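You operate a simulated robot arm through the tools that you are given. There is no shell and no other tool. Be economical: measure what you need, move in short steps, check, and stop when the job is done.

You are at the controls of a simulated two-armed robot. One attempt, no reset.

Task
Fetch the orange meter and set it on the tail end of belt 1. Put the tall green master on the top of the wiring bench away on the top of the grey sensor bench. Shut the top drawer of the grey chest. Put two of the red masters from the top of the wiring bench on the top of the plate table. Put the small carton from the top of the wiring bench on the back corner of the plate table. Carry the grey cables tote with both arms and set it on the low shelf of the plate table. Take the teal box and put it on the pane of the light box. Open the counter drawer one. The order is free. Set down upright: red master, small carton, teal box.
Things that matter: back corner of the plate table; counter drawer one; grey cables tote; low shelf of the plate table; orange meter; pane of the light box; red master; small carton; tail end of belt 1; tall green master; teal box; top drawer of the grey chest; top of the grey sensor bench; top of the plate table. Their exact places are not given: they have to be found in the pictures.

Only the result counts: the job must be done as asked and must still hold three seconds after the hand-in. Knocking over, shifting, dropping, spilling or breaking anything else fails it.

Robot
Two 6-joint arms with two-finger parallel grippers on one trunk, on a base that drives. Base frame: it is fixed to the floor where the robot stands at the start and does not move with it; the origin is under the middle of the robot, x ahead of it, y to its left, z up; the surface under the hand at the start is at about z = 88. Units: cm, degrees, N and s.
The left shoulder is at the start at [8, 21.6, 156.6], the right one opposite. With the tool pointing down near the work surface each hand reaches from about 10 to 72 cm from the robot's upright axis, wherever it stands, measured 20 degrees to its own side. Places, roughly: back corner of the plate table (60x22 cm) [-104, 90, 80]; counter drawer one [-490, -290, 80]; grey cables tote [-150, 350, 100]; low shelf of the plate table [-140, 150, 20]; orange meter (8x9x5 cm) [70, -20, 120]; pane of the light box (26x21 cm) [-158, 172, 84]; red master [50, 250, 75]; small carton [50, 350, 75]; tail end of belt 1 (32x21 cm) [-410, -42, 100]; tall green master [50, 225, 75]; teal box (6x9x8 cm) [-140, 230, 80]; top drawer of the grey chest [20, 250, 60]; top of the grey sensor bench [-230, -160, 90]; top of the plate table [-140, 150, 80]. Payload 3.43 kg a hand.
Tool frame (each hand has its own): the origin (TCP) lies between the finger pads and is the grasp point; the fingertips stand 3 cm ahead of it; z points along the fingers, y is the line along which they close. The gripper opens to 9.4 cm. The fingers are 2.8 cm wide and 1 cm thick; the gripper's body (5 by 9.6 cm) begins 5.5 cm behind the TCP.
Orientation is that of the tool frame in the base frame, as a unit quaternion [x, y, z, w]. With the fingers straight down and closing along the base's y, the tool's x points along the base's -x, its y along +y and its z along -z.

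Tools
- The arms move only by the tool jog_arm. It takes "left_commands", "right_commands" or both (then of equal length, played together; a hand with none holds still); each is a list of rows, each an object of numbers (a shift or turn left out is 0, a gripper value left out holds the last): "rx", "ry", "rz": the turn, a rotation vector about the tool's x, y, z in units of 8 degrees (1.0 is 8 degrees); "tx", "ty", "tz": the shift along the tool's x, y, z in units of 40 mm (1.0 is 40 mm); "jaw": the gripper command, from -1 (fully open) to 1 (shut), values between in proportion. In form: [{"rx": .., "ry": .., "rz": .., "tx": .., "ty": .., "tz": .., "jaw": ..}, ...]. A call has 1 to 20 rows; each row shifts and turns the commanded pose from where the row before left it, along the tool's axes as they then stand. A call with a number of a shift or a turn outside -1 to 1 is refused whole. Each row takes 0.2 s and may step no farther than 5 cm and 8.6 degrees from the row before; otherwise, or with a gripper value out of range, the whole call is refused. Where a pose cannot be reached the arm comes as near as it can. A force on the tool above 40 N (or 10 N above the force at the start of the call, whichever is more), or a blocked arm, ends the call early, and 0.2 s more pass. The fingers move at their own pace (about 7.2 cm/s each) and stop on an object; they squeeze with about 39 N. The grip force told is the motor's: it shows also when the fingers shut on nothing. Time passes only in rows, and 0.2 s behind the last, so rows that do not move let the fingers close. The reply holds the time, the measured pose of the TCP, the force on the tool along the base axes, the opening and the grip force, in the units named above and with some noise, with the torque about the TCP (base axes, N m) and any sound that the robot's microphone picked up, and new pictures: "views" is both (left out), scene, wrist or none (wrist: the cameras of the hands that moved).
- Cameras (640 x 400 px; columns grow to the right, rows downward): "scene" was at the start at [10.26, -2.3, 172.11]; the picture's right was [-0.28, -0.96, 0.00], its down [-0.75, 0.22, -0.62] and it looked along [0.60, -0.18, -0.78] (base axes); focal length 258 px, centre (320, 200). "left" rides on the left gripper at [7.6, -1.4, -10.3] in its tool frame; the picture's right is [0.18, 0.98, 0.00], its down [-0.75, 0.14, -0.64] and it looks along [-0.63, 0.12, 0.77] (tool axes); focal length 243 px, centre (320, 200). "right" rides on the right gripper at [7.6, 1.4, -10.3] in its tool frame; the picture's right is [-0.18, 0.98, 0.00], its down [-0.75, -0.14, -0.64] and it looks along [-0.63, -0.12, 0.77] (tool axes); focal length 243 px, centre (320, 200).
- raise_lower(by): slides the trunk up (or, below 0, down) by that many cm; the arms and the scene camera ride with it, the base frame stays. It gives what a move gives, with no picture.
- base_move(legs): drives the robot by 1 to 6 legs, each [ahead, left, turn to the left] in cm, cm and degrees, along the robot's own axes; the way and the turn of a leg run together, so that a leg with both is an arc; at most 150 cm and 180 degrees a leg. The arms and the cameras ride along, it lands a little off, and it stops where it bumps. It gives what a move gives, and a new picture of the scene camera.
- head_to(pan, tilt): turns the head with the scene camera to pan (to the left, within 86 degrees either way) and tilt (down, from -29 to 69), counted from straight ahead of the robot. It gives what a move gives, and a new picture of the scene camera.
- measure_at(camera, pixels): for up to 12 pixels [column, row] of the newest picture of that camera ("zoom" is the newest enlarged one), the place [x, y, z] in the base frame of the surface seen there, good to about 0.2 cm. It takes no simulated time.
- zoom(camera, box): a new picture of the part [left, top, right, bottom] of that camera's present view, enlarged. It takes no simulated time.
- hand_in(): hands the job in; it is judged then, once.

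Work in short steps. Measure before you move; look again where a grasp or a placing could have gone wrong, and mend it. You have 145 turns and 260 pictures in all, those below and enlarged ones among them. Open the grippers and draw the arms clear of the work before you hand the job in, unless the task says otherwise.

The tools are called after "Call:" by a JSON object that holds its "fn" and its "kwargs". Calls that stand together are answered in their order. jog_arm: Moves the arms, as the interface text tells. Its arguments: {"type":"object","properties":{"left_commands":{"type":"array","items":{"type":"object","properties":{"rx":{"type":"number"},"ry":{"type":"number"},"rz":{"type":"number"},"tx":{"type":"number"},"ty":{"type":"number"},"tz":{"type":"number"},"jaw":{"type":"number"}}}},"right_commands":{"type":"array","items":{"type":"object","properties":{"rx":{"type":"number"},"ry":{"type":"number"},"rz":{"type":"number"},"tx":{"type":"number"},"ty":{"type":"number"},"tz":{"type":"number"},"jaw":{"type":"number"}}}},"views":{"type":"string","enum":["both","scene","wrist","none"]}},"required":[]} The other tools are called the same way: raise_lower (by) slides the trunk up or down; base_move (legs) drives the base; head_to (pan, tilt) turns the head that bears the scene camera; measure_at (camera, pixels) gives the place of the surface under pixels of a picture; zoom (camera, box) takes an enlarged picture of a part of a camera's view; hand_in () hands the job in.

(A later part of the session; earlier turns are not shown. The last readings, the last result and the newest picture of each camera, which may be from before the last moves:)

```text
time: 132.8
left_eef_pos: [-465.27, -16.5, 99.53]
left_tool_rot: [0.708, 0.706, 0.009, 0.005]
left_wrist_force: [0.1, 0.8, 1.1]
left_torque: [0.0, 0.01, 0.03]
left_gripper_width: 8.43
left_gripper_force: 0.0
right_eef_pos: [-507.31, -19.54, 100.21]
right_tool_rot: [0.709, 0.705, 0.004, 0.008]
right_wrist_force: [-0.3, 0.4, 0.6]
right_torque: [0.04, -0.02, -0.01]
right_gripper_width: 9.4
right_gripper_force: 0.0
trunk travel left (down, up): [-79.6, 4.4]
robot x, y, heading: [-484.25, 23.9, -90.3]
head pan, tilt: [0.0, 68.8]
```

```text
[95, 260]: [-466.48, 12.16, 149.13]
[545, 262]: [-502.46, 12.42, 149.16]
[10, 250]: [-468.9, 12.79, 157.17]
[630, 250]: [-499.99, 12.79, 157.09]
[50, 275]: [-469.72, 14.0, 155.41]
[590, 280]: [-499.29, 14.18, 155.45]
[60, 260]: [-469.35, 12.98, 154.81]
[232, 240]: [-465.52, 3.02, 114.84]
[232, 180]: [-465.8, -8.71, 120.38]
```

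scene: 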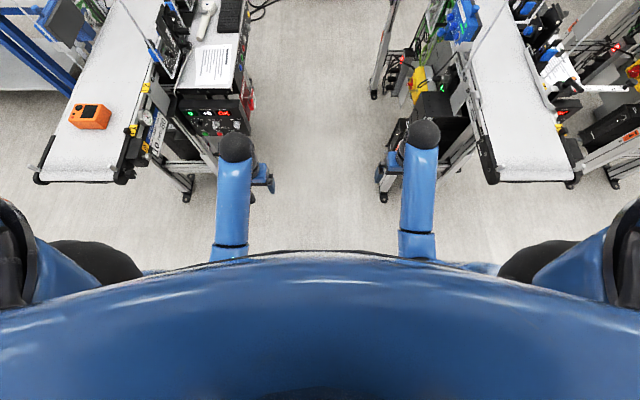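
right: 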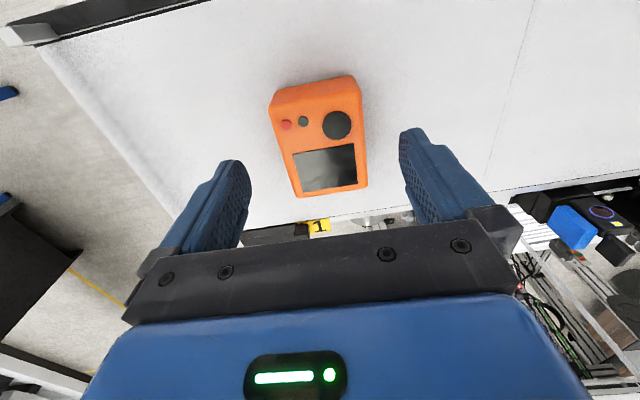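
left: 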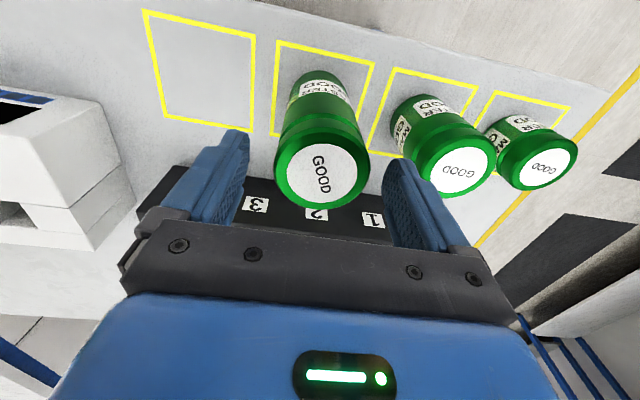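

In this tucked pose I'm only about ±30 cm wide. I lower the trunk 30 cm, shift to x≈−490 and drive down the aisle to y≈−110.

Call:
{"fn": "raise_lower", "kwargs": {"by": -30}}

Call:
{"fn": "base_move", "kwargs": {"legs": [[0, -5.5, 0.3], [70, 0, 0], [60, 0, 0]]}}

Call:
{"fn": "head_to", "kwargs": {"pan": 0, "tilt": 25}}

```text
time: 135.8
left_eef_pos: [-465.19, -16.34, 69.42]
left_tool_rot: [0.708, 0.706, 0.009, 0.005]
left_wrist_force: [0.2, 0.7, 0.3]
left_torque: [-0.01, -0.01, 0.01]
left_gripper_width: 8.47
left_gripper_force: 0.1
right_eef_pos: [-507.32, -19.53, 70.11]
right_tool_rot: [0.709, 0.705, 0.004, 0.007]
right_wrist_force: [-0.3, -0.2, 0.2]
right_torque: [0.01, 0.0, 0.0]
right_gripper_width: 9.43
right_gripper_force: 0.1
trunk travel left (down, up): [-49.6, 34.4]
robot x, y, heading: [-484.73, 23.9, -90.0]
head pan, tilt: [0.0, 68.8]
```

```text
time: 143.2
left_eef_pos: [-471.25, -147.0, 69.58]
left_tool_rot: [0.71, 0.704, 0.008, 0.005]
left_wrist_force: [0.1, -0.1, 0.1]
left_torque: [-0.01, 0.0, 0.03]
left_gripper_width: 8.46
left_gripper_force: 0.1
right_eef_pos: [-513.33, -150.03, 70.07]
right_tool_rot: [0.711, 0.704, 0.005, 0.008]
right_wrist_force: [-0.2, -1.0, -1.5]
right_torque: [-0.01, -0.03, 0.0]
right_gripper_width: 9.37
right_gripper_force: 0.1
trunk travel left (down, up): [-49.6, 34.4]
robot x, y, heading: [-490.51, -106.41, -90.2]
head pan, tilt: [0.0, 68.8]
```

scene: 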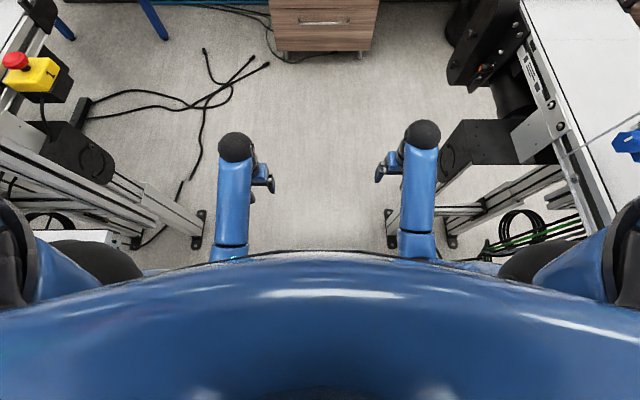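

```text
time: 144.3
left_eef_pos: [-471.22, -147.05, 69.6]
left_tool_rot: [0.709, 0.705, 0.009, 0.005]
left_wrist_force: [1.0, -0.1, 0.0]
left_torque: [0.0, -0.03, 0.01]
left_gripper_width: 8.45
left_gripper_force: 0.2
right_eef_pos: [-513.27, -150.08, 70.15]
right_tool_rot: [0.71, 0.704, 0.005, 0.008]
right_wrist_force: [-0.7, -0.8, 0.4]
right_torque: [0.0, -0.04, 0.01]
right_gripper_width: 9.4
right_gripper_force: 0.2
trunk travel left (down, up): [-49.6, 34.4]
robot x, y, heading: [-490.36, -106.46, -90.5]
head pan, tilt: [0.0, 25.0]
```

scene: 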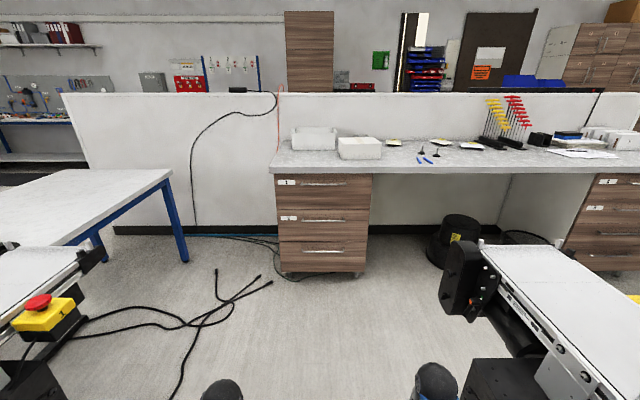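

The drawer unit is ahead; drawer one's handle is at (325,183). I zoom and measure it.

Call:
{"fn": "zoom", "kwargs": {"camera": "scene", "box": [260, 150, 390, 230]}}

Call:
{"fn": "measure_at", "kwargs": {"camera": "zoom", "pixels": [[210, 168], [280, 166], [350, 164], [390, 164], [280, 180], [280, 140], [280, 122], [280, 95], [530, 200], [80, 200], [280, 205], [130, 162]]}}

```text
4.92 times, centred on (325, 190) of scene
```

zoom: 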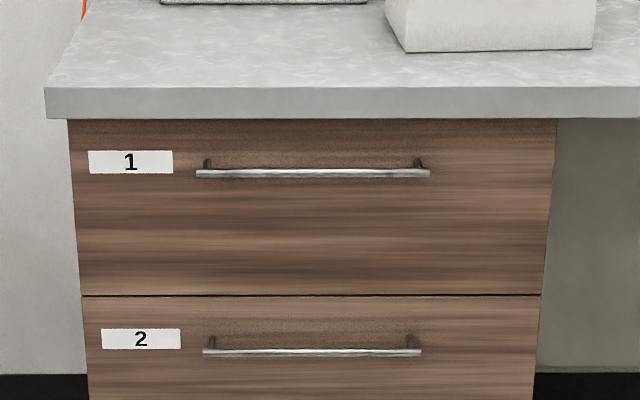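

```text
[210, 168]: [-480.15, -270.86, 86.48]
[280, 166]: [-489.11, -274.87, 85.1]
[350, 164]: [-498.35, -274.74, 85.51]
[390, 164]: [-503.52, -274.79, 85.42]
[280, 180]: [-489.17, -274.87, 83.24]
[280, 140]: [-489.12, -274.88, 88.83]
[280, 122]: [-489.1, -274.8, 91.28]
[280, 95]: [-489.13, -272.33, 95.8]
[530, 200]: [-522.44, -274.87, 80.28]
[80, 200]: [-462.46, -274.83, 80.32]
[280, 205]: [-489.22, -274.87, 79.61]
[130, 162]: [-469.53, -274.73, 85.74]
```

Handle 1 bar is about x −478…−508 at z≈85.5, standing ~4 cm off the front at y −274.9. I extend the left hand forward and pitch it up to point forward horizontally.

Call:
{"fn": "jog_arm", "kwargs": {"left_commands": [{"tx": -1}, {"tx": -1}, {"tx": -1}, {"tx": -1}, {"tx": -1}, {"tz": -1}, {"tz": -1}, {"ry": -1}, {"ry": -1}, {"ry": -1}, {"ry": -1}, {"ry": -1}, {"ry": -1}, {"ry": -1}, {"ry": -1}, {"ry": -1}, {"ry": -1}, {"ry": -1}, {"ry": -0.25}, {}], "views": "scene"}}

Call:
{"fn": "measure_at", "kwargs": {"camera": "scene", "pixels": [[325, 186], [310, 186], [335, 186], [325, 184]]}}

```text
time: 148.5
left_eef_pos: [-471.54, -167.09, 77.43]
left_tool_rot: [0.508, 0.494, -0.496, 0.502]
left_wrist_force: [0.0, -0.4, -1.0]
left_torque: [-0.02, 0.0, 0.01]
left_gripper_width: 8.45
left_gripper_force: 0.0
right_eef_pos: [-513.27, -150.06, 69.93]
right_tool_rot: [0.711, 0.704, 0.004, 0.008]
right_wrist_force: [0.2, 0.5, 0.1]
right_torque: [0.01, -0.04, 0.0]
right_gripper_width: 9.4
right_gripper_force: 0.0
trunk travel left (down, up): [-49.6, 34.4]
robot x, y, heading: [-490.0, -106.56, -90.3]
head pan, tilt: [0.0, 25.0]
```

scene: 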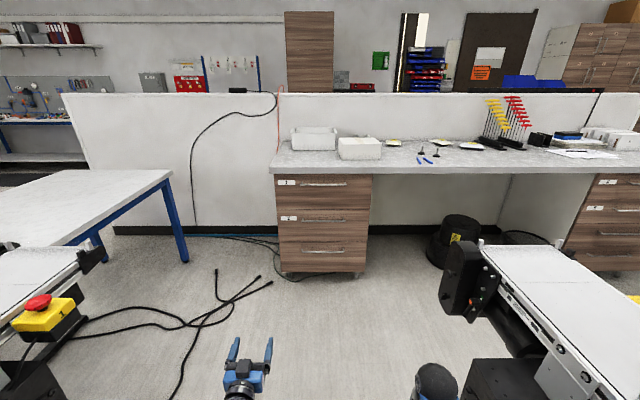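

```text
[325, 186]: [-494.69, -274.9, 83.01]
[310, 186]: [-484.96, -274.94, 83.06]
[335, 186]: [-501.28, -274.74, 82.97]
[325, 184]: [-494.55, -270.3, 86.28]
```

Pointing forward works. Now roll 90° (so the fingers close vertically), raise to z≈86.

Call:
{"fn": "jog_arm", "kwargs": {"left_commands": [{"rz": 1}, {"rz": 1}, {"rz": 1}, {"rz": 1}, {"rz": 1}, {"rz": 1}, {"rz": 1}, {"rz": 1}, {"rz": 1}, {"rz": 1}, {"rz": 1}, {"rz": 0.25}, {"ty": 1, "jaw": -0.2}, {"ty": 1}, {"tx": -1}, {"tx": -1}, {}], "views": "both"}}

```text
time: 152.1
left_eef_pos: [-479.86, -167.22, 85.35]
left_tool_rot: [0.709, -0.01, 0.005, 0.705]
left_wrist_force: [0.1, 0.1, 0.6]
left_torque: [0.01, -0.03, 0.02]
left_gripper_width: 5.62
left_gripper_force: 0.1
right_eef_pos: [-513.4, -149.95, 70.17]
right_tool_rot: [0.71, 0.704, 0.005, 0.008]
right_wrist_force: [0.0, 0.8, 0.2]
right_torque: [-0.01, 0.0, -0.02]
right_gripper_width: 9.4
right_gripper_force: 0.2
trunk travel left (down, up): [-49.6, 34.4]
robot x, y, heading: [-490.58, -106.4, -90.2]
head pan, tilt: [0.0, 25.0]
```

scene: 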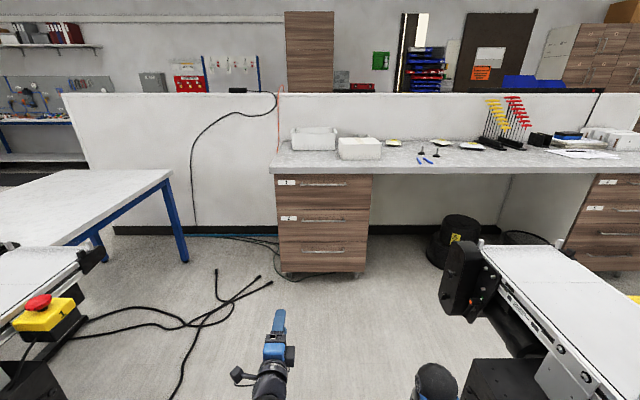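
left: 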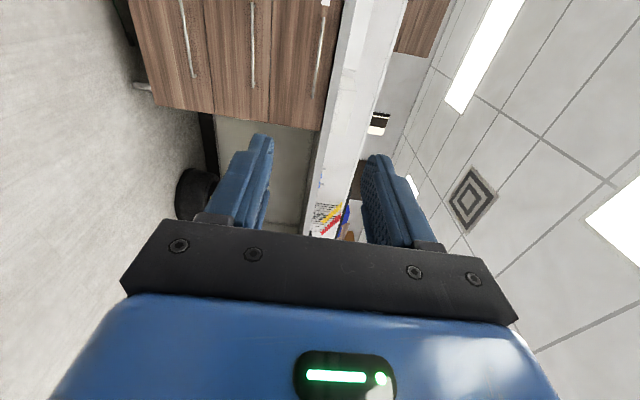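

Call:
{"fn": "measure_at", "kwargs": {"camera": "scene", "pixels": [[445, 290], [460, 250], [470, 300], [480, 375], [20, 300], [45, 370], [100, 245], [175, 180], [60, 320]]}}

Call:
{"fn": "jog_arm", "kwargs": {"left_commands": [{"tx": -1}, {"tx": -1}, {"tx": -0.5}, {"tz": 1}, {"tz": 1}, {"tz": 1}, {"tz": 1}, {"tz": 1}, {}], "views": "none"}}

```text
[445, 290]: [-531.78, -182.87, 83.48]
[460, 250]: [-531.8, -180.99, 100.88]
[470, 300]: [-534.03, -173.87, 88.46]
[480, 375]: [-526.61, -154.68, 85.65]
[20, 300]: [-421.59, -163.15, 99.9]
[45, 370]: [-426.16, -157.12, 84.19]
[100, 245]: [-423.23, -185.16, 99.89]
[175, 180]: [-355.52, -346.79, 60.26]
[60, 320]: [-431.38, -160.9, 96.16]
```

```text
time: 154.1
left_eef_pos: [-489.71, -186.84, 85.17]
left_tool_rot: [0.709, -0.01, 0.005, 0.706]
left_wrist_force: [-0.2, -0.7, 0.3]
left_torque: [-0.02, -0.02, -0.01]
left_gripper_width: 5.65
left_gripper_force: 0.1
right_eef_pos: [-513.35, -150.05, 70.13]
right_tool_rot: [0.71, 0.704, 0.004, 0.008]
right_wrist_force: [0.0, 0.3, 0.2]
right_torque: [-0.01, -0.04, -0.01]
right_gripper_width: 9.4
right_gripper_force: 0.1
trunk travel left (down, up): [-49.6, 34.4]
robot x, y, heading: [-490.23, -106.42, -90.1]
head pan, tilt: [0.0, 25.0]
```

Call:
{"fn": "base_move", "kwargs": {"legs": [[40, 0, 0], [32, 0, 0]]}}

Call:
{"fn": "zoom", "kwargs": {"camera": "left", "box": [0, 0, 640, 400]}}

```text
time: 158.3
left_eef_pos: [-488.9, -259.29, 85.06]
left_tool_rot: [0.709, -0.006, 0.007, 0.705]
left_wrist_force: [0.5, 0.1, 0.0]
left_torque: [-0.02, -0.01, 0.05]
left_gripper_width: 5.64
left_gripper_force: 0.0
right_eef_pos: [-512.91, -222.56, 70.17]
right_tool_rot: [0.707, 0.707, 0.004, 0.008]
right_wrist_force: [-0.1, -0.2, 0.6]
right_torque: [-0.01, -0.01, 0.02]
right_gripper_width: 9.4
right_gripper_force: 0.1
trunk travel left (down, up): [-49.6, 34.4]
robot x, y, heading: [-490.43, -178.74, -89.7]
head pan, tilt: [0.0, 25.0]
```

scene: 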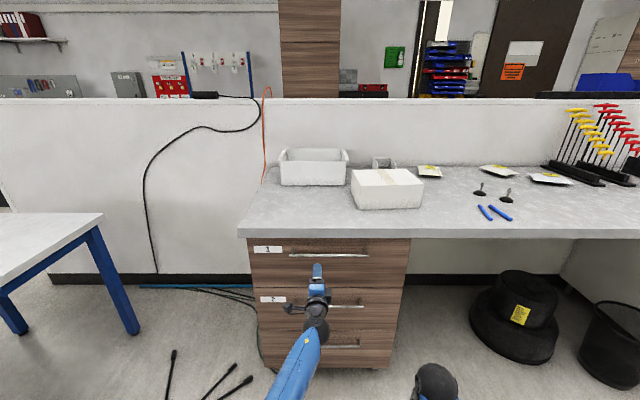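

```text
1.00 times, centred on (320, 200) of left (not enlarged: the box is as wide or as high as the picture)
```

zoom: 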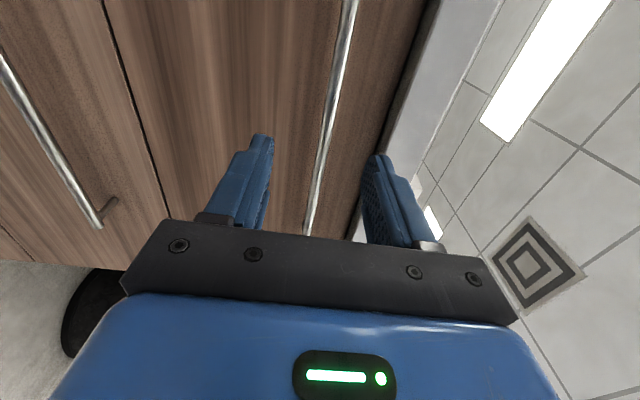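

Call:
{"fn": "measure_at", "kwargs": {"camera": "left", "pixels": [[325, 140], [340, 60], [312, 200], [350, 5]]}}

```text
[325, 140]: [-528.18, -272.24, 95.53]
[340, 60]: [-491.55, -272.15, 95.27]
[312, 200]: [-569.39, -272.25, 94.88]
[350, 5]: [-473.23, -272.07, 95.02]
```

Call:
{"fn": "measure_at", "kwargs": {"camera": "zoom", "pixels": [[325, 140], [340, 60], [312, 200], [350, 5], [330, 108]]}}

```text
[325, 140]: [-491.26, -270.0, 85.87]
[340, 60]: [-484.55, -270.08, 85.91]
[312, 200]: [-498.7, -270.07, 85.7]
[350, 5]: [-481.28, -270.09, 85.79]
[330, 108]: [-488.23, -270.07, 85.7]
```

Bar axis is at y≈−270.6, z≈85.8. I raise 0.7 cm, drive 10.5 cm ahead and grip.

Call:
{"fn": "jog_arm", "kwargs": {"left_commands": [{"ty": 0.18}, {}], "views": "none"}}

Call:
{"fn": "base_move", "kwargs": {"legs": [[10.5, 0, 0]]}}

Call:
{"fn": "jog_arm", "kwargs": {"left_commands": [{"jaw": 1}, {"jaw": 1}, {"jaw": 1}, {"jaw": 1}], "views": "wrist"}}

```text
time: 158.9
left_eef_pos: [-489.07, -259.5, 85.62]
left_tool_rot: [0.709, -0.006, 0.007, 0.705]
left_wrist_force: [0.9, 0.3, -0.3]
left_torque: [0.0, -0.01, -0.01]
left_gripper_width: 5.66
left_gripper_force: 0.1
right_eef_pos: [-512.97, -222.59, 70.08]
right_tool_rot: [0.708, 0.706, 0.005, 0.008]
right_wrist_force: [-0.4, 0.4, 1.3]
right_torque: [-0.01, 0.02, 0.01]
right_gripper_width: 9.39
right_gripper_force: 0.1
trunk travel left (down, up): [-49.6, 34.4]
robot x, y, heading: [-490.28, -179.05, -89.7]
head pan, tilt: [0.0, 25.0]
```

```text
time: 160.1
left_eef_pos: [-488.97, -269.71, 85.68]
left_tool_rot: [0.709, -0.006, 0.008, 0.706]
left_wrist_force: [0.6, -0.3, -0.1]
left_torque: [-0.02, -0.04, -0.02]
left_gripper_width: 5.63
left_gripper_force: 0.1
right_eef_pos: [-512.89, -233.09, 70.22]
right_tool_rot: [0.707, 0.707, 0.004, 0.008]
right_wrist_force: [0.3, -0.9, 0.3]
right_torque: [0.05, -0.01, -0.01]
right_gripper_width: 9.4
right_gripper_force: 0.1
trunk travel left (down, up): [-49.6, 34.4]
robot x, y, heading: [-490.01, -189.47, -90.0]
head pan, tilt: [0.0, 25.0]
```

scene: 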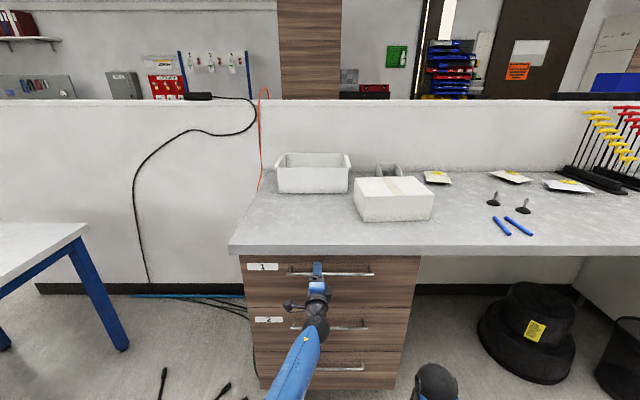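

```text
time: 161.1
left_eef_pos: [-488.86, -269.78, 85.82]
left_tool_rot: [0.708, -0.005, 0.006, 0.706]
left_wrist_force: [-1.4, 0.8, 3.9]
left_torque: [-0.02, 1.42, 0.26]
left_gripper_width: 1.21
left_gripper_force: 44.8
right_eef_pos: [-512.79, -232.87, 70.25]
right_tool_rot: [0.707, 0.707, 0.004, 0.008]
right_wrist_force: [-0.6, -0.6, -0.2]
right_torque: [0.02, 0.03, -0.01]
right_gripper_width: 9.4
right_gripper_force: 0.0
trunk travel left (down, up): [-49.6, 34.4]
robot x, y, heading: [-490.2, -189.0, -89.8]
head pan, tilt: [0.0, 25.0]
```

left: 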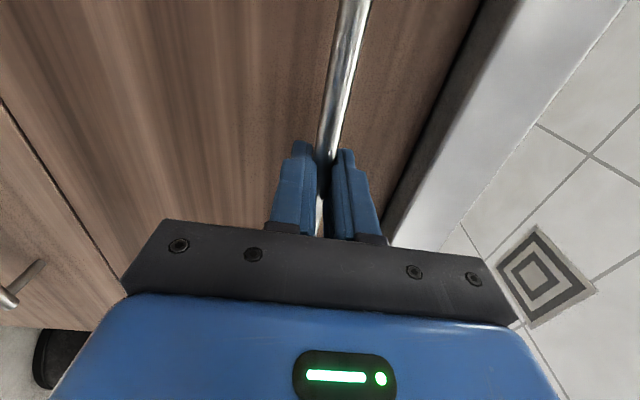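

Gripping the bar (1.2 cm). I pull by backing the base 30 cm.

Call:
{"fn": "base_move", "kwargs": {"legs": [[-15, 0, 0], [-17, 0, 0]]}}

```text
time: 163.5
left_eef_pos: [-488.93, -237.57, 85.97]
left_tool_rot: [0.708, -0.006, 0.007, 0.706]
left_wrist_force: [4.9, -0.7, 7.5]
left_torque: [-0.12, 1.39, 0.18]
left_gripper_width: 1.19
left_gripper_force: 45.0
right_eef_pos: [-513.05, -200.75, 70.12]
right_tool_rot: [0.707, 0.707, 0.004, 0.008]
right_wrist_force: [0.6, -0.1, -0.2]
right_torque: [-0.01, -0.02, 0.01]
right_gripper_width: 9.37
right_gripper_force: 0.0
trunk travel left (down, up): [-49.6, 34.4]
robot x, y, heading: [-490.26, -157.41, -89.6]
head pan, tilt: [0.0, 25.0]
```

scene: 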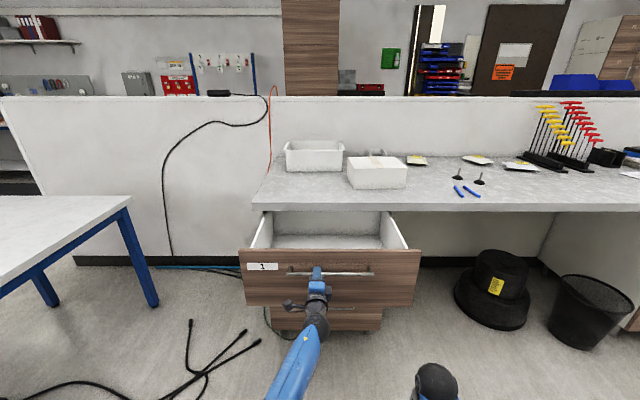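

Drawer is out 32 cm. I pull a little more to be sure, then release.

Call:
{"fn": "base_move", "kwargs": {"legs": [[-6, 0, 0]]}}

Call:
{"fn": "jog_arm", "kwargs": {"left_commands": [{"jaw": -0.2}, {}, {"tz": -1}, {"tz": -1}, {}], "views": "scene"}}

```text
time: 164.5
left_eef_pos: [-488.77, -231.91, 85.85]
left_tool_rot: [0.708, -0.005, 0.007, 0.706]
left_wrist_force: [1.6, -0.9, 2.8]
left_torque: [-0.17, 1.5, -0.51]
left_gripper_width: 1.2
left_gripper_force: 45.0
right_eef_pos: [-513.0, -195.0, 70.14]
right_tool_rot: [0.706, 0.708, 0.005, 0.008]
right_wrist_force: [0.7, -0.8, 0.6]
right_torque: [-0.01, 0.01, 0.0]
right_gripper_width: 9.4
right_gripper_force: 0.1
trunk travel left (down, up): [-49.6, 34.4]
robot x, y, heading: [-490.57, -151.57, -89.9]
head pan, tilt: [0.0, 25.0]
```

scene: 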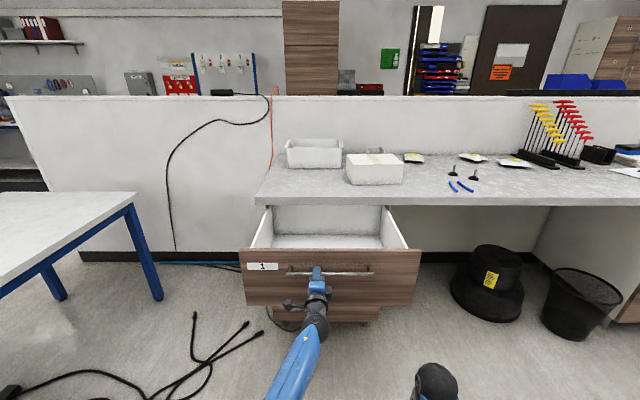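

```text
time: 165.7
left_eef_pos: [-489.07, -223.82, 85.8]
left_tool_rot: [0.709, -0.004, 0.008, 0.705]
left_wrist_force: [-0.3, 0.2, -0.2]
left_torque: [-0.03, -0.01, -0.01]
left_gripper_width: 5.62
left_gripper_force: 0.1
right_eef_pos: [-513.0, -195.1, 70.17]
right_tool_rot: [0.707, 0.708, 0.005, 0.007]
right_wrist_force: [-0.6, 0.2, 0.0]
right_torque: [-0.02, -0.03, -0.01]
right_gripper_width: 9.39
right_gripper_force: 0.0
trunk travel left (down, up): [-49.6, 34.4]
robot x, y, heading: [-490.86, -151.5, -89.8]
head pan, tilt: [0.0, 25.0]
```

scene: 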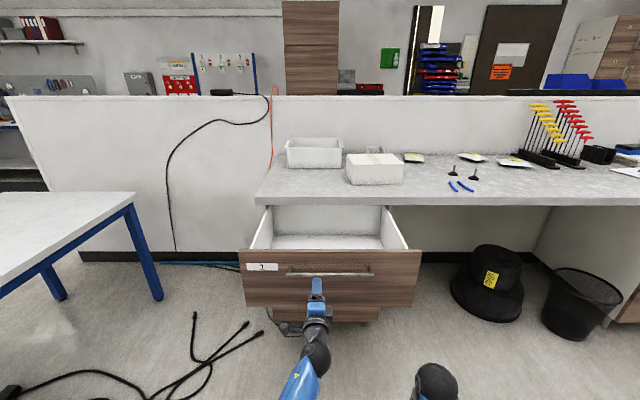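

Drawer one is clearly open (~38 cm). I retract the left hand and back out of the aisle.

Call:
{"fn": "jog_arm", "kwargs": {"left_commands": [{"tz": -1, "jaw": 1}, {"tz": -1}, {"tz": -1}, {"tz": -1}, {}], "views": "none"}}

Call:
{"fn": "base_move", "kwargs": {"legs": [[-100, 0, 0], [-95, 0, 0], [0, 0, 90], [140, 0, 0], [0, -95, 0]]}}

```text
time: 166.9
left_eef_pos: [-489.11, -207.74, 85.96]
left_tool_rot: [0.71, -0.005, 0.007, 0.705]
left_wrist_force: [1.1, -0.5, 0.4]
left_torque: [-0.02, 0.0, 0.0]
left_gripper_width: 0.0
left_gripper_force: 33.1
right_eef_pos: [-513.08, -195.09, 70.23]
right_tool_rot: [0.708, 0.706, 0.005, 0.007]
right_wrist_force: [0.8, -0.2, 0.1]
right_torque: [0.02, 0.01, 0.0]
right_gripper_width: 9.39
right_gripper_force: 0.1
trunk travel left (down, up): [-49.6, 34.4]
robot x, y, heading: [-490.49, -151.44, -89.6]
head pan, tilt: [0.0, 25.0]
```

```text
time: 191.5
left_eef_pos: [-290.68, -51.94, 85.89]
left_tool_rot: [0.503, 0.499, 0.506, 0.492]
left_wrist_force: [-0.2, 0.4, -1.4]
left_torque: [0.03, 0.0, 0.01]
left_gripper_width: 0.0
left_gripper_force: 33.0
right_eef_pos: [-303.17, -76.06, 70.29]
right_tool_rot: [-0.004, 1.0, 0.009, 0.003]
right_wrist_force: [-0.1, -0.1, 0.3]
right_torque: [-0.02, -0.05, 0.0]
right_gripper_width: 9.41
right_gripper_force: 0.0
trunk travel left (down, up): [-49.6, 34.4]
robot x, y, heading: [-347.26, -53.75, 0.8]
head pan, tilt: [0.0, 25.0]
```

scene: 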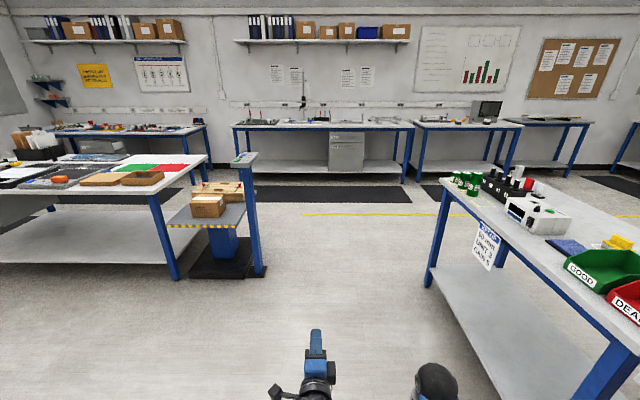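

Clear view. I measure the plate table edges, then go ahead.

Call:
{"fn": "measure_at", "kwargs": {"camera": "scene", "pixels": [[205, 158], [148, 190], [20, 192], [255, 155], [175, 275], [160, 215], [245, 185], [205, 205], [235, 120], [205, 130], [60, 180]]}}

Call:
{"fn": "base_move", "kwargs": {"legs": [[150, 0, -0.8], [143, 0, 0], [0, 80, 0]]}}

Call:
{"fn": "jog_arm", "kwargs": {"left_commands": [{"tz": -1}, {"tz": -1}, {}], "views": "none"}}

```text
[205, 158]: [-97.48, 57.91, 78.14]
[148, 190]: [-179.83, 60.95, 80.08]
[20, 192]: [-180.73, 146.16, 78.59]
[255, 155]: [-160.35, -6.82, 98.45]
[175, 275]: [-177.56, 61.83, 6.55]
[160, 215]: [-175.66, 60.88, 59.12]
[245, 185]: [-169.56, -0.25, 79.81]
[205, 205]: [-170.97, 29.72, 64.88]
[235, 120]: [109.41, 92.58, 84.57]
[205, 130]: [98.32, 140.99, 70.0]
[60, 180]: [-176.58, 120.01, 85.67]
```

```text
time: 209.7
left_eef_pos: [4.65, 24.57, 85.85]
left_tool_rot: [0.507, 0.494, 0.501, 0.498]
left_wrist_force: [-0.2, -0.7, 0.1]
left_torque: [0.01, 0.02, 0.0]
left_gripper_width: 0.0
left_gripper_force: 33.2
right_eef_pos: [-8.33, 0.82, 70.25]
right_tool_rot: [0.007, 1.0, 0.009, 0.003]
right_wrist_force: [-0.9, -0.3, -0.2]
right_torque: [-0.03, 0.02, 0.0]
right_gripper_width: 9.37
right_gripper_force: 0.2
trunk travel left (down, up): [-49.6, 34.4]
robot x, y, heading: [-52.13, 24.13, -0.6]
head pan, tilt: [0.0, 25.0]
```

scene: 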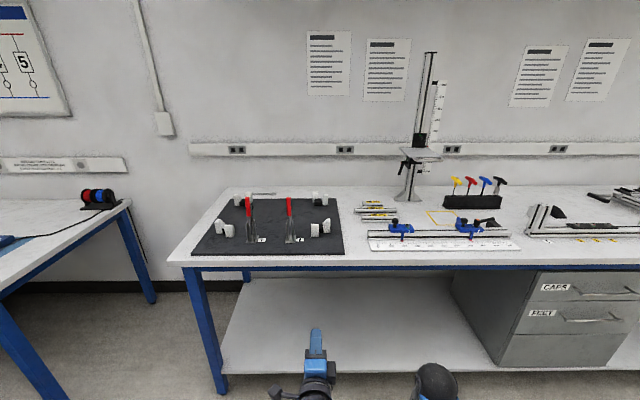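

```text
time: 210.4
left_eef_pos: [-3.38, 24.69, 85.81]
left_tool_rot: [0.508, 0.494, 0.501, 0.497]
left_wrist_force: [-0.8, 0.0, 0.2]
left_torque: [0.01, 0.01, 0.0]
left_gripper_width: 0.03
left_gripper_force: 32.8
right_eef_pos: [-8.57, 0.81, 70.02]
right_tool_rot: [0.007, 1.0, 0.009, 0.002]
right_wrist_force: [0.8, -0.1, -0.3]
right_torque: [0.01, 0.0, -0.04]
right_gripper_width: 9.42
right_gripper_force: 0.1
trunk travel left (down, up): [-49.6, 34.4]
robot x, y, heading: [-52.06, 23.86, -0.4]
head pan, tilt: [0.0, 25.0]
```

Plate table spans x −180…−97, y 60…240. I strafe left to y≈252 in front of the drawer.

Call:
{"fn": "base_move", "kwargs": {"legs": [[-2, 115, 0.4], [0, 113, 0]]}}

Call:
{"fn": "head_to", "kwargs": {"pan": 0, "tilt": 45}}

```text
time: 221.9
left_eef_pos: [-3.79, 257.79, 85.82]
left_tool_rot: [0.505, 0.497, 0.503, 0.495]
left_wrist_force: [-0.2, -0.2, -0.2]
left_torque: [-0.02, 0.02, -0.03]
left_gripper_width: 0.01
left_gripper_force: 33.3
right_eef_pos: [-8.64, 233.74, 70.19]
right_tool_rot: [0.003, 1.0, 0.009, 0.003]
right_wrist_force: [-0.6, -0.2, -0.3]
right_torque: [0.01, 0.02, 0.01]
right_gripper_width: 9.39
right_gripper_force: 0.0
trunk travel left (down, up): [-49.6, 34.4]
robot x, y, heading: [-52.38, 256.5, 0.2]
head pan, tilt: [0.0, 25.0]
```

scene: 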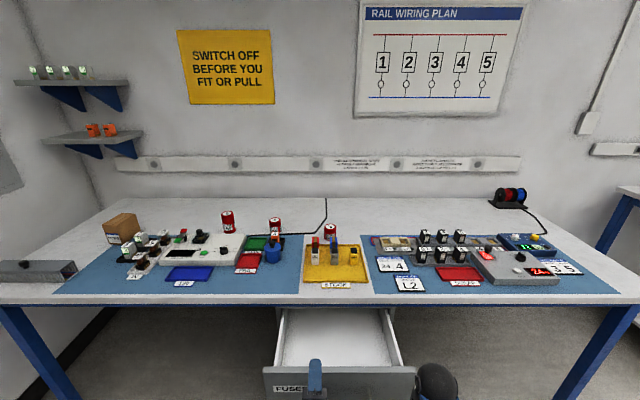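

```text
time: 222.7
left_eef_pos: [-3.74, 257.81, 85.89]
left_tool_rot: [0.505, 0.497, 0.504, 0.494]
left_wrist_force: [0.0, -0.4, 0.1]
left_torque: [0.02, 0.0, 0.01]
left_gripper_width: 0.01
left_gripper_force: 33.1
right_eef_pos: [-8.64, 233.73, 70.2]
right_tool_rot: [0.003, 1.0, 0.009, 0.003]
right_wrist_force: [0.5, 0.6, -0.2]
right_torque: [-0.01, -0.03, -0.02]
right_gripper_width: 9.42
right_gripper_force: 0.1
trunk travel left (down, up): [-49.6, 34.4]
robot x, y, heading: [-52.33, 256.79, -0.3]
head pan, tilt: [0.0, 45.0]
```

scene: 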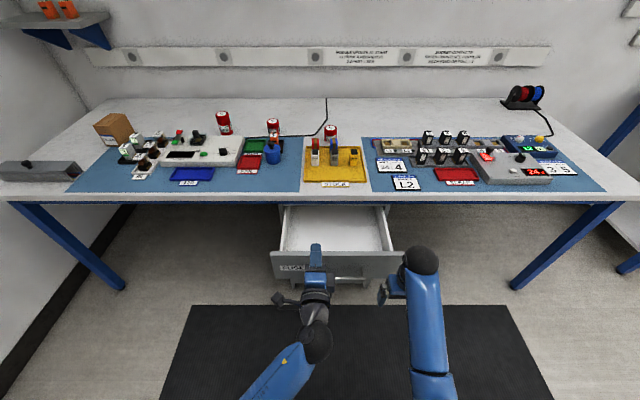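

Call:
{"fn": "measure_at", "kwargs": {"camera": "scene", "pixels": [[280, 258], [385, 258], [335, 255], [350, 280], [290, 283], [345, 210], [335, 198], [335, 265], [290, 215], [388, 205], [350, 195]]}}

Call:
{"fn": "zoom", "kwargs": {"camera": "scene", "box": [250, 180, 430, 310]}}

```text
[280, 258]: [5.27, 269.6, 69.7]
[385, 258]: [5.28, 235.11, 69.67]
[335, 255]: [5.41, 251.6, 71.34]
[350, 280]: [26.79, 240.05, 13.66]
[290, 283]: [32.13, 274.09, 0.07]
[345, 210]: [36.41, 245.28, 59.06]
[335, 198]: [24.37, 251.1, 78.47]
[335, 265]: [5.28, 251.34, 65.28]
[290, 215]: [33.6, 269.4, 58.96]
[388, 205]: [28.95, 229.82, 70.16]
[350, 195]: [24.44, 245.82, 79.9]
```

```text
3.08 times, centred on (340, 245) of scene
```

zoom: 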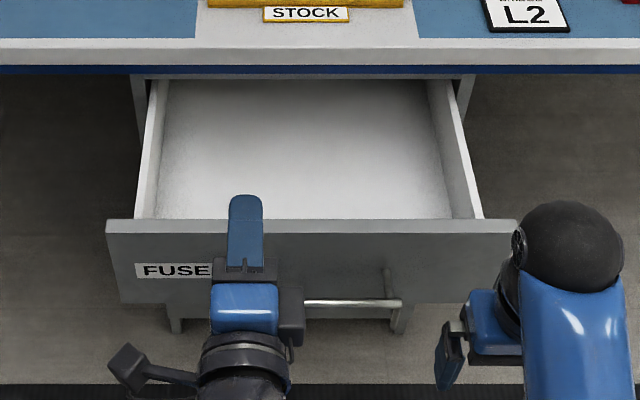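

Drawer front at x 5.3 (y 233–272, z 59–71); bench edge x 24.4. I lower the trunk 19 cm so the closed fist is at z≈67 and push by driving ahead.

Call:
{"fn": "raise_lower", "kwargs": {"by": -19}}

Call:
{"fn": "base_move", "kwargs": {"legs": [[15, 0, 0], [11, 0, 0]]}}

```text
time: 224.8
left_eef_pos: [-3.78, 257.86, 66.79]
left_tool_rot: [0.505, 0.496, 0.504, 0.495]
left_wrist_force: [-0.1, 0.5, -0.2]
left_torque: [0.0, -0.01, -0.02]
left_gripper_width: 0.0
left_gripper_force: 32.8
right_eef_pos: [-8.58, 233.82, 51.14]
right_tool_rot: [0.003, 1.0, 0.009, 0.002]
right_wrist_force: [-0.7, 0.1, 0.2]
right_torque: [0.0, 0.0, 0.0]
right_gripper_width: 9.39
right_gripper_force: 0.1
trunk travel left (down, up): [-30.6, 53.4]
robot x, y, heading: [-51.97, 257.01, 0.0]
head pan, tilt: [0.0, 45.0]
```

```text
time: 227.0
left_eef_pos: [22.2, 257.9, 66.82]
left_tool_rot: [0.505, 0.497, 0.503, 0.495]
left_wrist_force: [-1.1, -0.1, 0.4]
left_torque: [-0.03, -0.01, 0.0]
left_gripper_width: 0.02
left_gripper_force: 32.9
right_eef_pos: [17.4, 233.89, 51.09]
right_tool_rot: [0.001, 1.0, 0.008, 0.001]
right_wrist_force: [-0.3, -0.8, -0.6]
right_torque: [-0.02, -0.02, 0.0]
right_gripper_width: 9.39
right_gripper_force: 0.1
trunk travel left (down, up): [-30.6, 53.4]
robot x, y, heading: [-26.06, 256.72, -0.0]
head pan, tilt: [0.0, 45.0]
```

scene: 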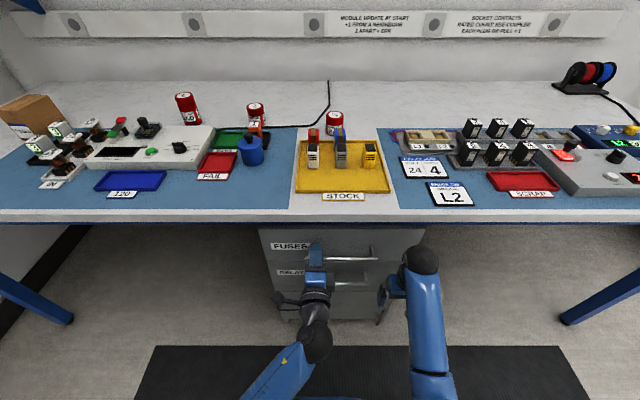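

Nearly flush. I push gently a bit more with the arm.

Call:
{"fn": "jog_arm", "kwargs": {"left_commands": [{"tz": 0.25}, {"tz": 0.25}, {"tz": 0.25}, {"tz": 0.25}, {"tz": 0.25}, {"tz": 0.25}], "views": "none"}}

Call:
{"fn": "zoom", "kwargs": {"camera": "scene", "box": [230, 200, 450, 340]}}

Call:
{"fn": "measure_at", "kwargs": {"camera": "zoom", "pixels": [[130, 130], [480, 130], [130, 185], [480, 190], [470, 260], [150, 260], [110, 240]]}}

```text
time: 227.6
left_eef_pos: [23.94, 257.82, 66.72]
left_tool_rot: [0.506, 0.496, 0.503, 0.495]
left_wrist_force: [-12.6, 0.2, 1.6]
left_torque: [-0.04, -0.11, 0.18]
left_gripper_width: 0.0
left_gripper_force: 33.1
right_eef_pos: [17.23, 233.97, 51.03]
right_tool_rot: [0.002, 1.0, 0.008, 0.003]
right_wrist_force: [0.0, -0.2, -0.6]
right_torque: [-0.01, 0.0, 0.01]
right_gripper_width: 9.42
right_gripper_force: 0.0
trunk travel left (down, up): [-30.6, 53.4]
robot x, y, heading: [-26.43, 256.95, 0.1]
head pan, tilt: [0.0, 45.0]
stopped in row 3 (left hand): the force on the tool passed its limit at 49 N (the readings are from after the stop); the commanded pose is now the measured one
```

```text
2.86 times, centred on (340, 270) of scene
```

zoom: 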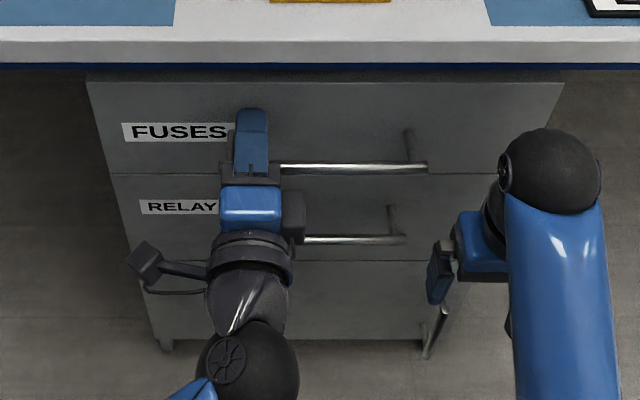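

```text
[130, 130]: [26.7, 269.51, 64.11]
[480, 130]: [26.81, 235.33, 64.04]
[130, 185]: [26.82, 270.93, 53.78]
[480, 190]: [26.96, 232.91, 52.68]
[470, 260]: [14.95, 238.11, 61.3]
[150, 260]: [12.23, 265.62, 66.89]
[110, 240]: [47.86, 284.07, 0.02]
```

The drawer is flush (49 N stop, front x 26.8 like the one below). I back off, raise the trunk 49 cm and restore the left hand to pointing down.

Call:
{"fn": "base_move", "kwargs": {"legs": [[-25, 0, 0]]}}

Call:
{"fn": "raise_lower", "kwargs": {"by": 49}}

Call:
{"fn": "jog_arm", "kwargs": {"left_commands": [{"rz": -1}, {"rz": -1}, {"rz": -1}, {"rz": -1}, {"rz": -1}, {"rz": -1}, {"rz": -1}, {"rz": -1}, {"rz": -1}, {"rz": -1}, {"rz": -1}, {"rz": -0.25, "jaw": -1}], "views": "none"}}

Call:
{"fn": "jog_arm", "kwargs": {"left_commands": [{"ry": 1}, {"ry": 1}, {"ry": 1}, {"ry": 1}, {"ry": 1}, {"ry": 1}, {"ry": 1}, {"ry": 1}, {"ry": 1}, {"ry": 1}, {"ry": 1}, {"ry": 0.25}, {"ty": 1}, {"ty": 1}, {"ty": 1}, {"ty": 1}, {}], "views": "scene"}}

```text
time: 229.4
left_eef_pos: [-0.92, 257.88, 66.79]
left_tool_rot: [0.506, 0.496, 0.503, 0.495]
left_wrist_force: [-0.3, -0.4, -0.1]
left_torque: [0.03, -0.02, -0.03]
left_gripper_width: 0.0
left_gripper_force: 33.2
right_eef_pos: [-7.51, 233.84, 51.2]
right_tool_rot: [0.001, 1.0, 0.009, 0.002]
right_wrist_force: [0.1, -0.3, 0.0]
right_torque: [0.01, 0.0, -0.01]
right_gripper_width: 9.4
right_gripper_force: 0.0
trunk travel left (down, up): [-30.6, 53.4]
robot x, y, heading: [-51.19, 256.78, 0.2]
head pan, tilt: [0.0, 45.0]
```

scene: 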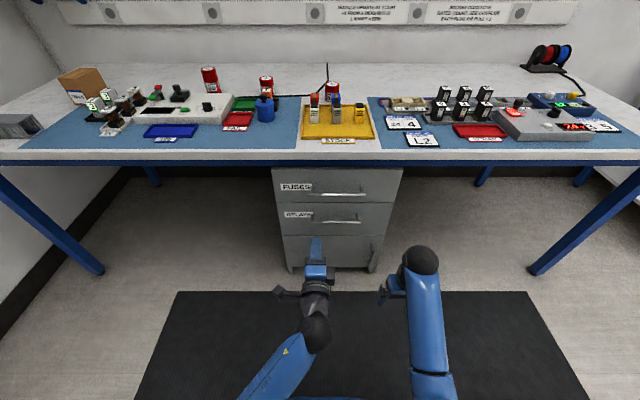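

```text
refused: 49 is not a number from -40 to 40
```

```text
time: 232.0
left_eef_pos: [-0.9, 257.78, 66.86]
left_tool_rot: [0.006, 0.709, 0.006, 0.705]
left_wrist_force: [-0.1, -0.3, 0.0]
left_torque: [-0.02, -0.01, 0.02]
left_gripper_width: 5.34
left_gripper_force: 0.0
right_eef_pos: [-7.46, 233.84, 51.2]
right_tool_rot: [0.002, 1.0, 0.009, 0.002]
right_wrist_force: [0.4, 0.3, -0.6]
right_torque: [-0.01, -0.01, 0.01]
right_gripper_width: 9.41
right_gripper_force: 0.2
trunk travel left (down, up): [-30.6, 53.4]
robot x, y, heading: [-51.09, 256.31, -0.0]
head pan, tilt: [0.0, 45.0]
```

```text
time: 235.6
left_eef_pos: [5.61, 271.43, 55.75]
left_tool_rot: [0.001, 1.0, 0.009, -0.001]
left_wrist_force: [0.4, -0.1, 0.1]
left_torque: [0.02, 0.01, 0.03]
left_gripper_width: 9.4
left_gripper_force: 0.1
left hand out of reach, approached as far as the arm can: row 9, 10, 11, 12, 13, 14, 15
right_eef_pos: [-7.45, 233.76, 51.12]
right_tool_rot: [0.001, 1.0, 0.009, 0.002]
right_wrist_force: [0.1, 0.1, 0.1]
right_torque: [0.01, 0.02, -0.02]
right_gripper_width: 9.4
right_gripper_force: 0.0
trunk travel left (down, up): [-30.6, 53.4]
robot x, y, heading: [-50.68, 256.28, -0.2]
head pan, tilt: [0.0, 45.0]
```

scene: 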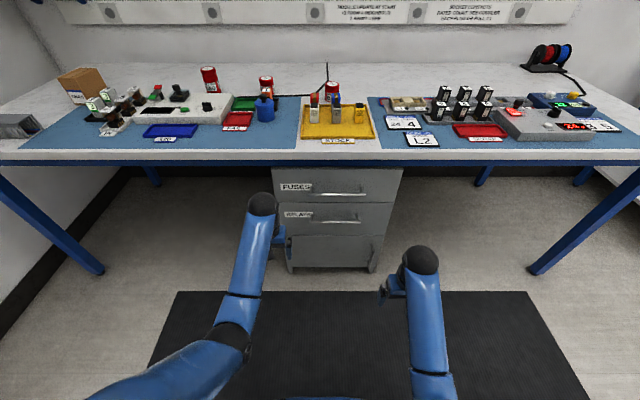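

Call:
{"fn": "raise_lower", "kwargs": {"by": 40}}

Call:
{"fn": "raise_lower", "kwargs": {"by": 10}}

Call:
{"fn": "head_to", "kwargs": {"pan": 10, "tilt": 40}}

Call:
{"fn": "zoom", "kwargs": {"camera": "scene", "box": [60, 60, 380, 260]}}

```text
time: 239.4
left_eef_pos: [5.57, 271.53, 95.76]
left_tool_rot: [0.001, 1.0, 0.009, -0.001]
left_wrist_force: [-1.8, -0.3, -0.5]
left_torque: [0.01, 0.0, 0.01]
left_gripper_width: 9.41
left_gripper_force: 0.0
right_eef_pos: [-7.44, 233.69, 91.18]
right_tool_rot: [0.001, 1.0, 0.008, 0.002]
right_wrist_force: [-0.3, -0.5, 0.2]
right_torque: [-0.02, 0.02, -0.03]
right_gripper_width: 9.41
right_gripper_force: 0.0
trunk travel left (down, up): [-70.6, 13.4]
robot x, y, heading: [-50.66, 256.45, 0.1]
head pan, tilt: [0.0, 45.0]
```

```text
time: 240.8
left_eef_pos: [5.65, 271.52, 105.76]
left_tool_rot: [0.001, 1.0, 0.008, -0.001]
left_wrist_force: [0.8, 0.5, -0.3]
left_torque: [0.0, 0.0, 0.0]
left_gripper_width: 9.42
left_gripper_force: 0.1
right_eef_pos: [-7.38, 233.9, 101.13]
right_tool_rot: [0.001, 1.0, 0.009, 0.003]
right_wrist_force: [0.2, 0.7, -0.2]
right_torque: [0.0, 0.0, -0.05]
right_gripper_width: 9.41
right_gripper_force: 0.1
trunk travel left (down, up): [-80.6, 3.4]
robot x, y, heading: [-50.8, 256.34, 0.0]
head pan, tilt: [0.0, 45.0]
```

```text
time: 241.5
left_eef_pos: [5.63, 271.44, 105.72]
left_tool_rot: [0.001, 1.0, 0.009, -0.001]
left_wrist_force: [-0.5, -0.5, -0.3]
left_torque: [0.02, -0.04, 0.02]
left_gripper_width: 9.41
left_gripper_force: 0.1
right_eef_pos: [-7.31, 233.89, 101.1]
right_tool_rot: [0.003, 1.0, 0.008, 0.002]
right_wrist_force: [0.4, 0.7, -0.1]
right_torque: [0.03, 0.02, 0.03]
right_gripper_width: 9.38
right_gripper_force: 0.1
trunk travel left (down, up): [-80.6, 3.4]
robot x, y, heading: [-51.02, 256.74, 0.3]
head pan, tilt: [10.0, 40.0]
```

scene: 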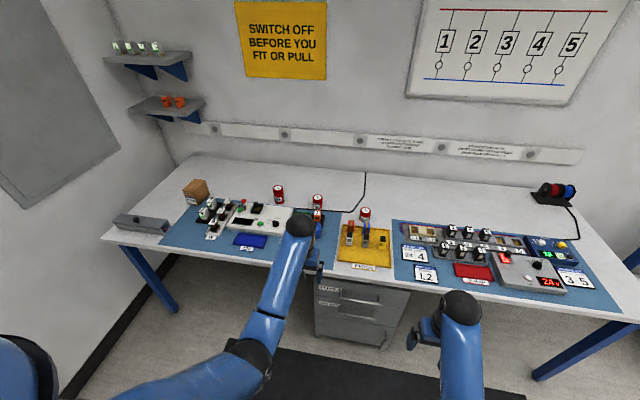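

```text
2.00 times, centred on (220, 160) of scene
```

zoom: 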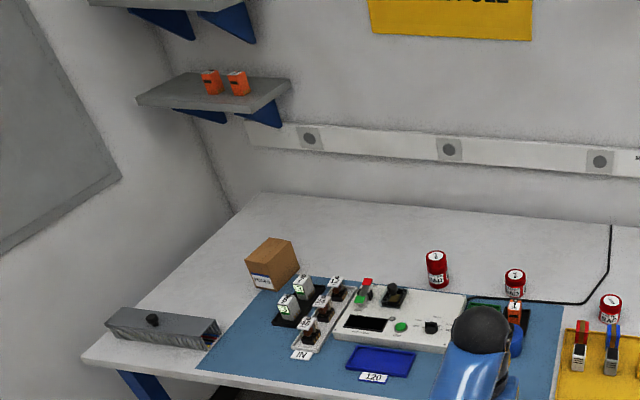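

Reds: tall at zoom (437,268), medium (515,282), short (610,307); carton (272,263). Measure them.

Call:
{"fn": "measure_at", "kwargs": {"camera": "zoom", "pixels": [[436, 255], [437, 282], [515, 273], [515, 295], [610, 300], [611, 317], [258, 252], [290, 245], [277, 290], [300, 262], [250, 280], [272, 240]]}}

```text
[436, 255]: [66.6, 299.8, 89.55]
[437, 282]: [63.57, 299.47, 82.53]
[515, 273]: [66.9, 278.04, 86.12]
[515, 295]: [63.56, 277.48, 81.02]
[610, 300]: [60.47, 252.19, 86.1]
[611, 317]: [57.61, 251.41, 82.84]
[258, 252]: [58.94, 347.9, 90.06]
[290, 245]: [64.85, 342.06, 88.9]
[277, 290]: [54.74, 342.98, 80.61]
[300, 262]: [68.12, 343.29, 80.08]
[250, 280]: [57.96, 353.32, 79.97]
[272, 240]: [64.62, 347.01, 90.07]
```

Reds at (66.4,299.7) top 89.6 and (66.4,278) top 86 will be taken with left and right hand. I drive to about (−2, 292), which keeps the base beside the chest.

Call:
{"fn": "base_move", "kwargs": {"legs": [[0, 36, 0], [48, 0, 0]]}}

Call:
{"fn": "jog_arm", "kwargs": {"left_commands": [{"tx": -0.5}, {"tx": -0.5}, {"ty": -0.5}, {"ty": -0.5}, {}], "right_commands": [{"tx": -1}, {"tx": -1}, {"tx": -1}, {"tx": -1}, {"tx": -1}], "views": "both"}}

```text
time: 246.2
left_eef_pos: [53.4, 307.31, 105.82]
left_tool_rot: [0.002, 1.0, 0.009, 0.0]
left_wrist_force: [-0.2, 0.3, 0.7]
left_torque: [0.01, 0.01, 0.0]
left_gripper_width: 9.39
left_gripper_force: 0.0
right_eef_pos: [40.29, 269.56, 101.25]
right_tool_rot: [0.002, 1.0, 0.009, 0.004]
right_wrist_force: [0.0, 0.0, 0.4]
right_torque: [0.01, -0.01, 0.0]
right_gripper_width: 9.43
right_gripper_force: 0.0
trunk travel left (down, up): [-80.6, 3.4]
robot x, y, heading: [-3.39, 292.52, 0.1]
head pan, tilt: [10.0, 40.0]
```

scene: 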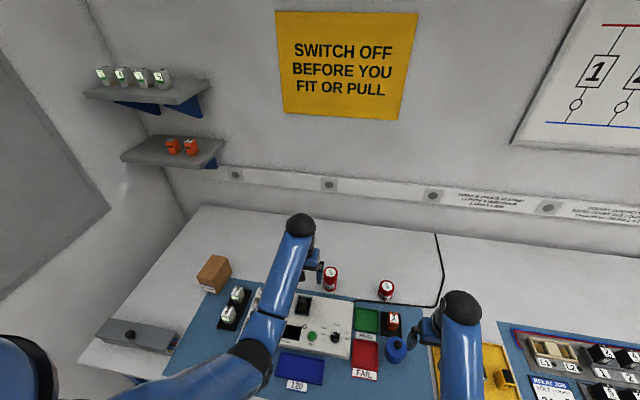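

```text
time: 247.4
left_eef_pos: [57.7, 303.32, 105.46]
left_tool_rot: [0.002, 1.0, 0.01, -0.001]
left_wrist_force: [0.9, 0.2, -0.6]
left_torque: [-0.01, 0.0, -0.05]
left_gripper_width: 9.41
left_gripper_force: 0.2
right_eef_pos: [60.77, 269.52, 101.03]
right_tool_rot: [0.001, 1.0, 0.009, 0.002]
right_wrist_force: [-0.6, 0.4, -0.5]
right_torque: [0.0, 0.0, -0.02]
right_gripper_width: 9.4
right_gripper_force: 0.1
trunk travel left (down, up): [-80.6, 3.4]
robot x, y, heading: [-3.07, 292.16, 0.2]
head pan, tilt: [10.0, 40.0]
```

scene: 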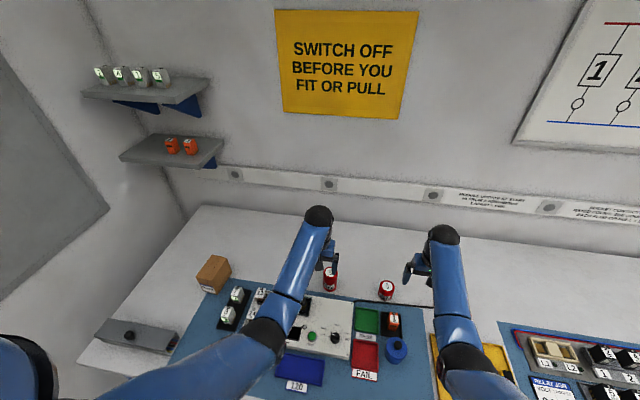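
right: 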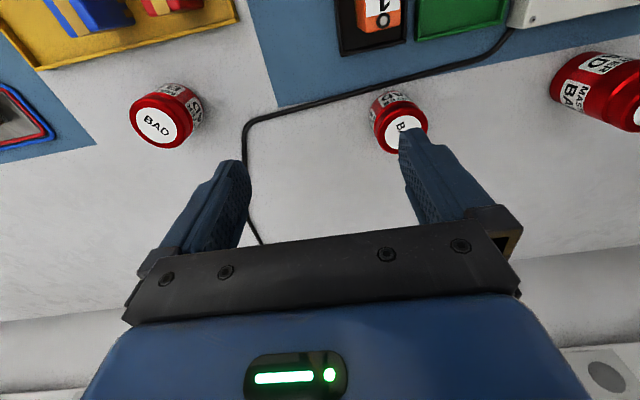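
left: 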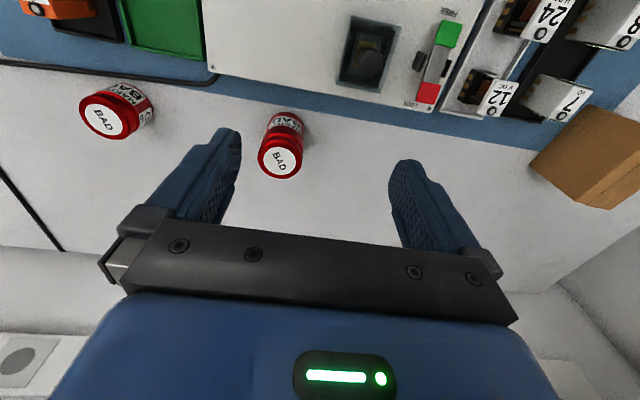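

Call:
{"fn": "measure_at", "kwargs": {"camera": "left", "pixels": [[279, 162], [264, 158], [295, 166], [590, 150], [570, 190]]}}

Call:
{"fn": "measure_at", "kwargs": {"camera": "right", "pixels": [[397, 132], [384, 135], [405, 125], [160, 125]]}}

```text
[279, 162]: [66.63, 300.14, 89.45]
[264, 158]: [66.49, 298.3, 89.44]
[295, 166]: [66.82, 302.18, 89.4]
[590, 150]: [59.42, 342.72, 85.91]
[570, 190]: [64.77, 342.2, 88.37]
```

```text
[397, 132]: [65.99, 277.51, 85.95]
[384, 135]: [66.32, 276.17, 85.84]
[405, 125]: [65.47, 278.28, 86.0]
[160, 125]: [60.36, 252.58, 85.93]
```

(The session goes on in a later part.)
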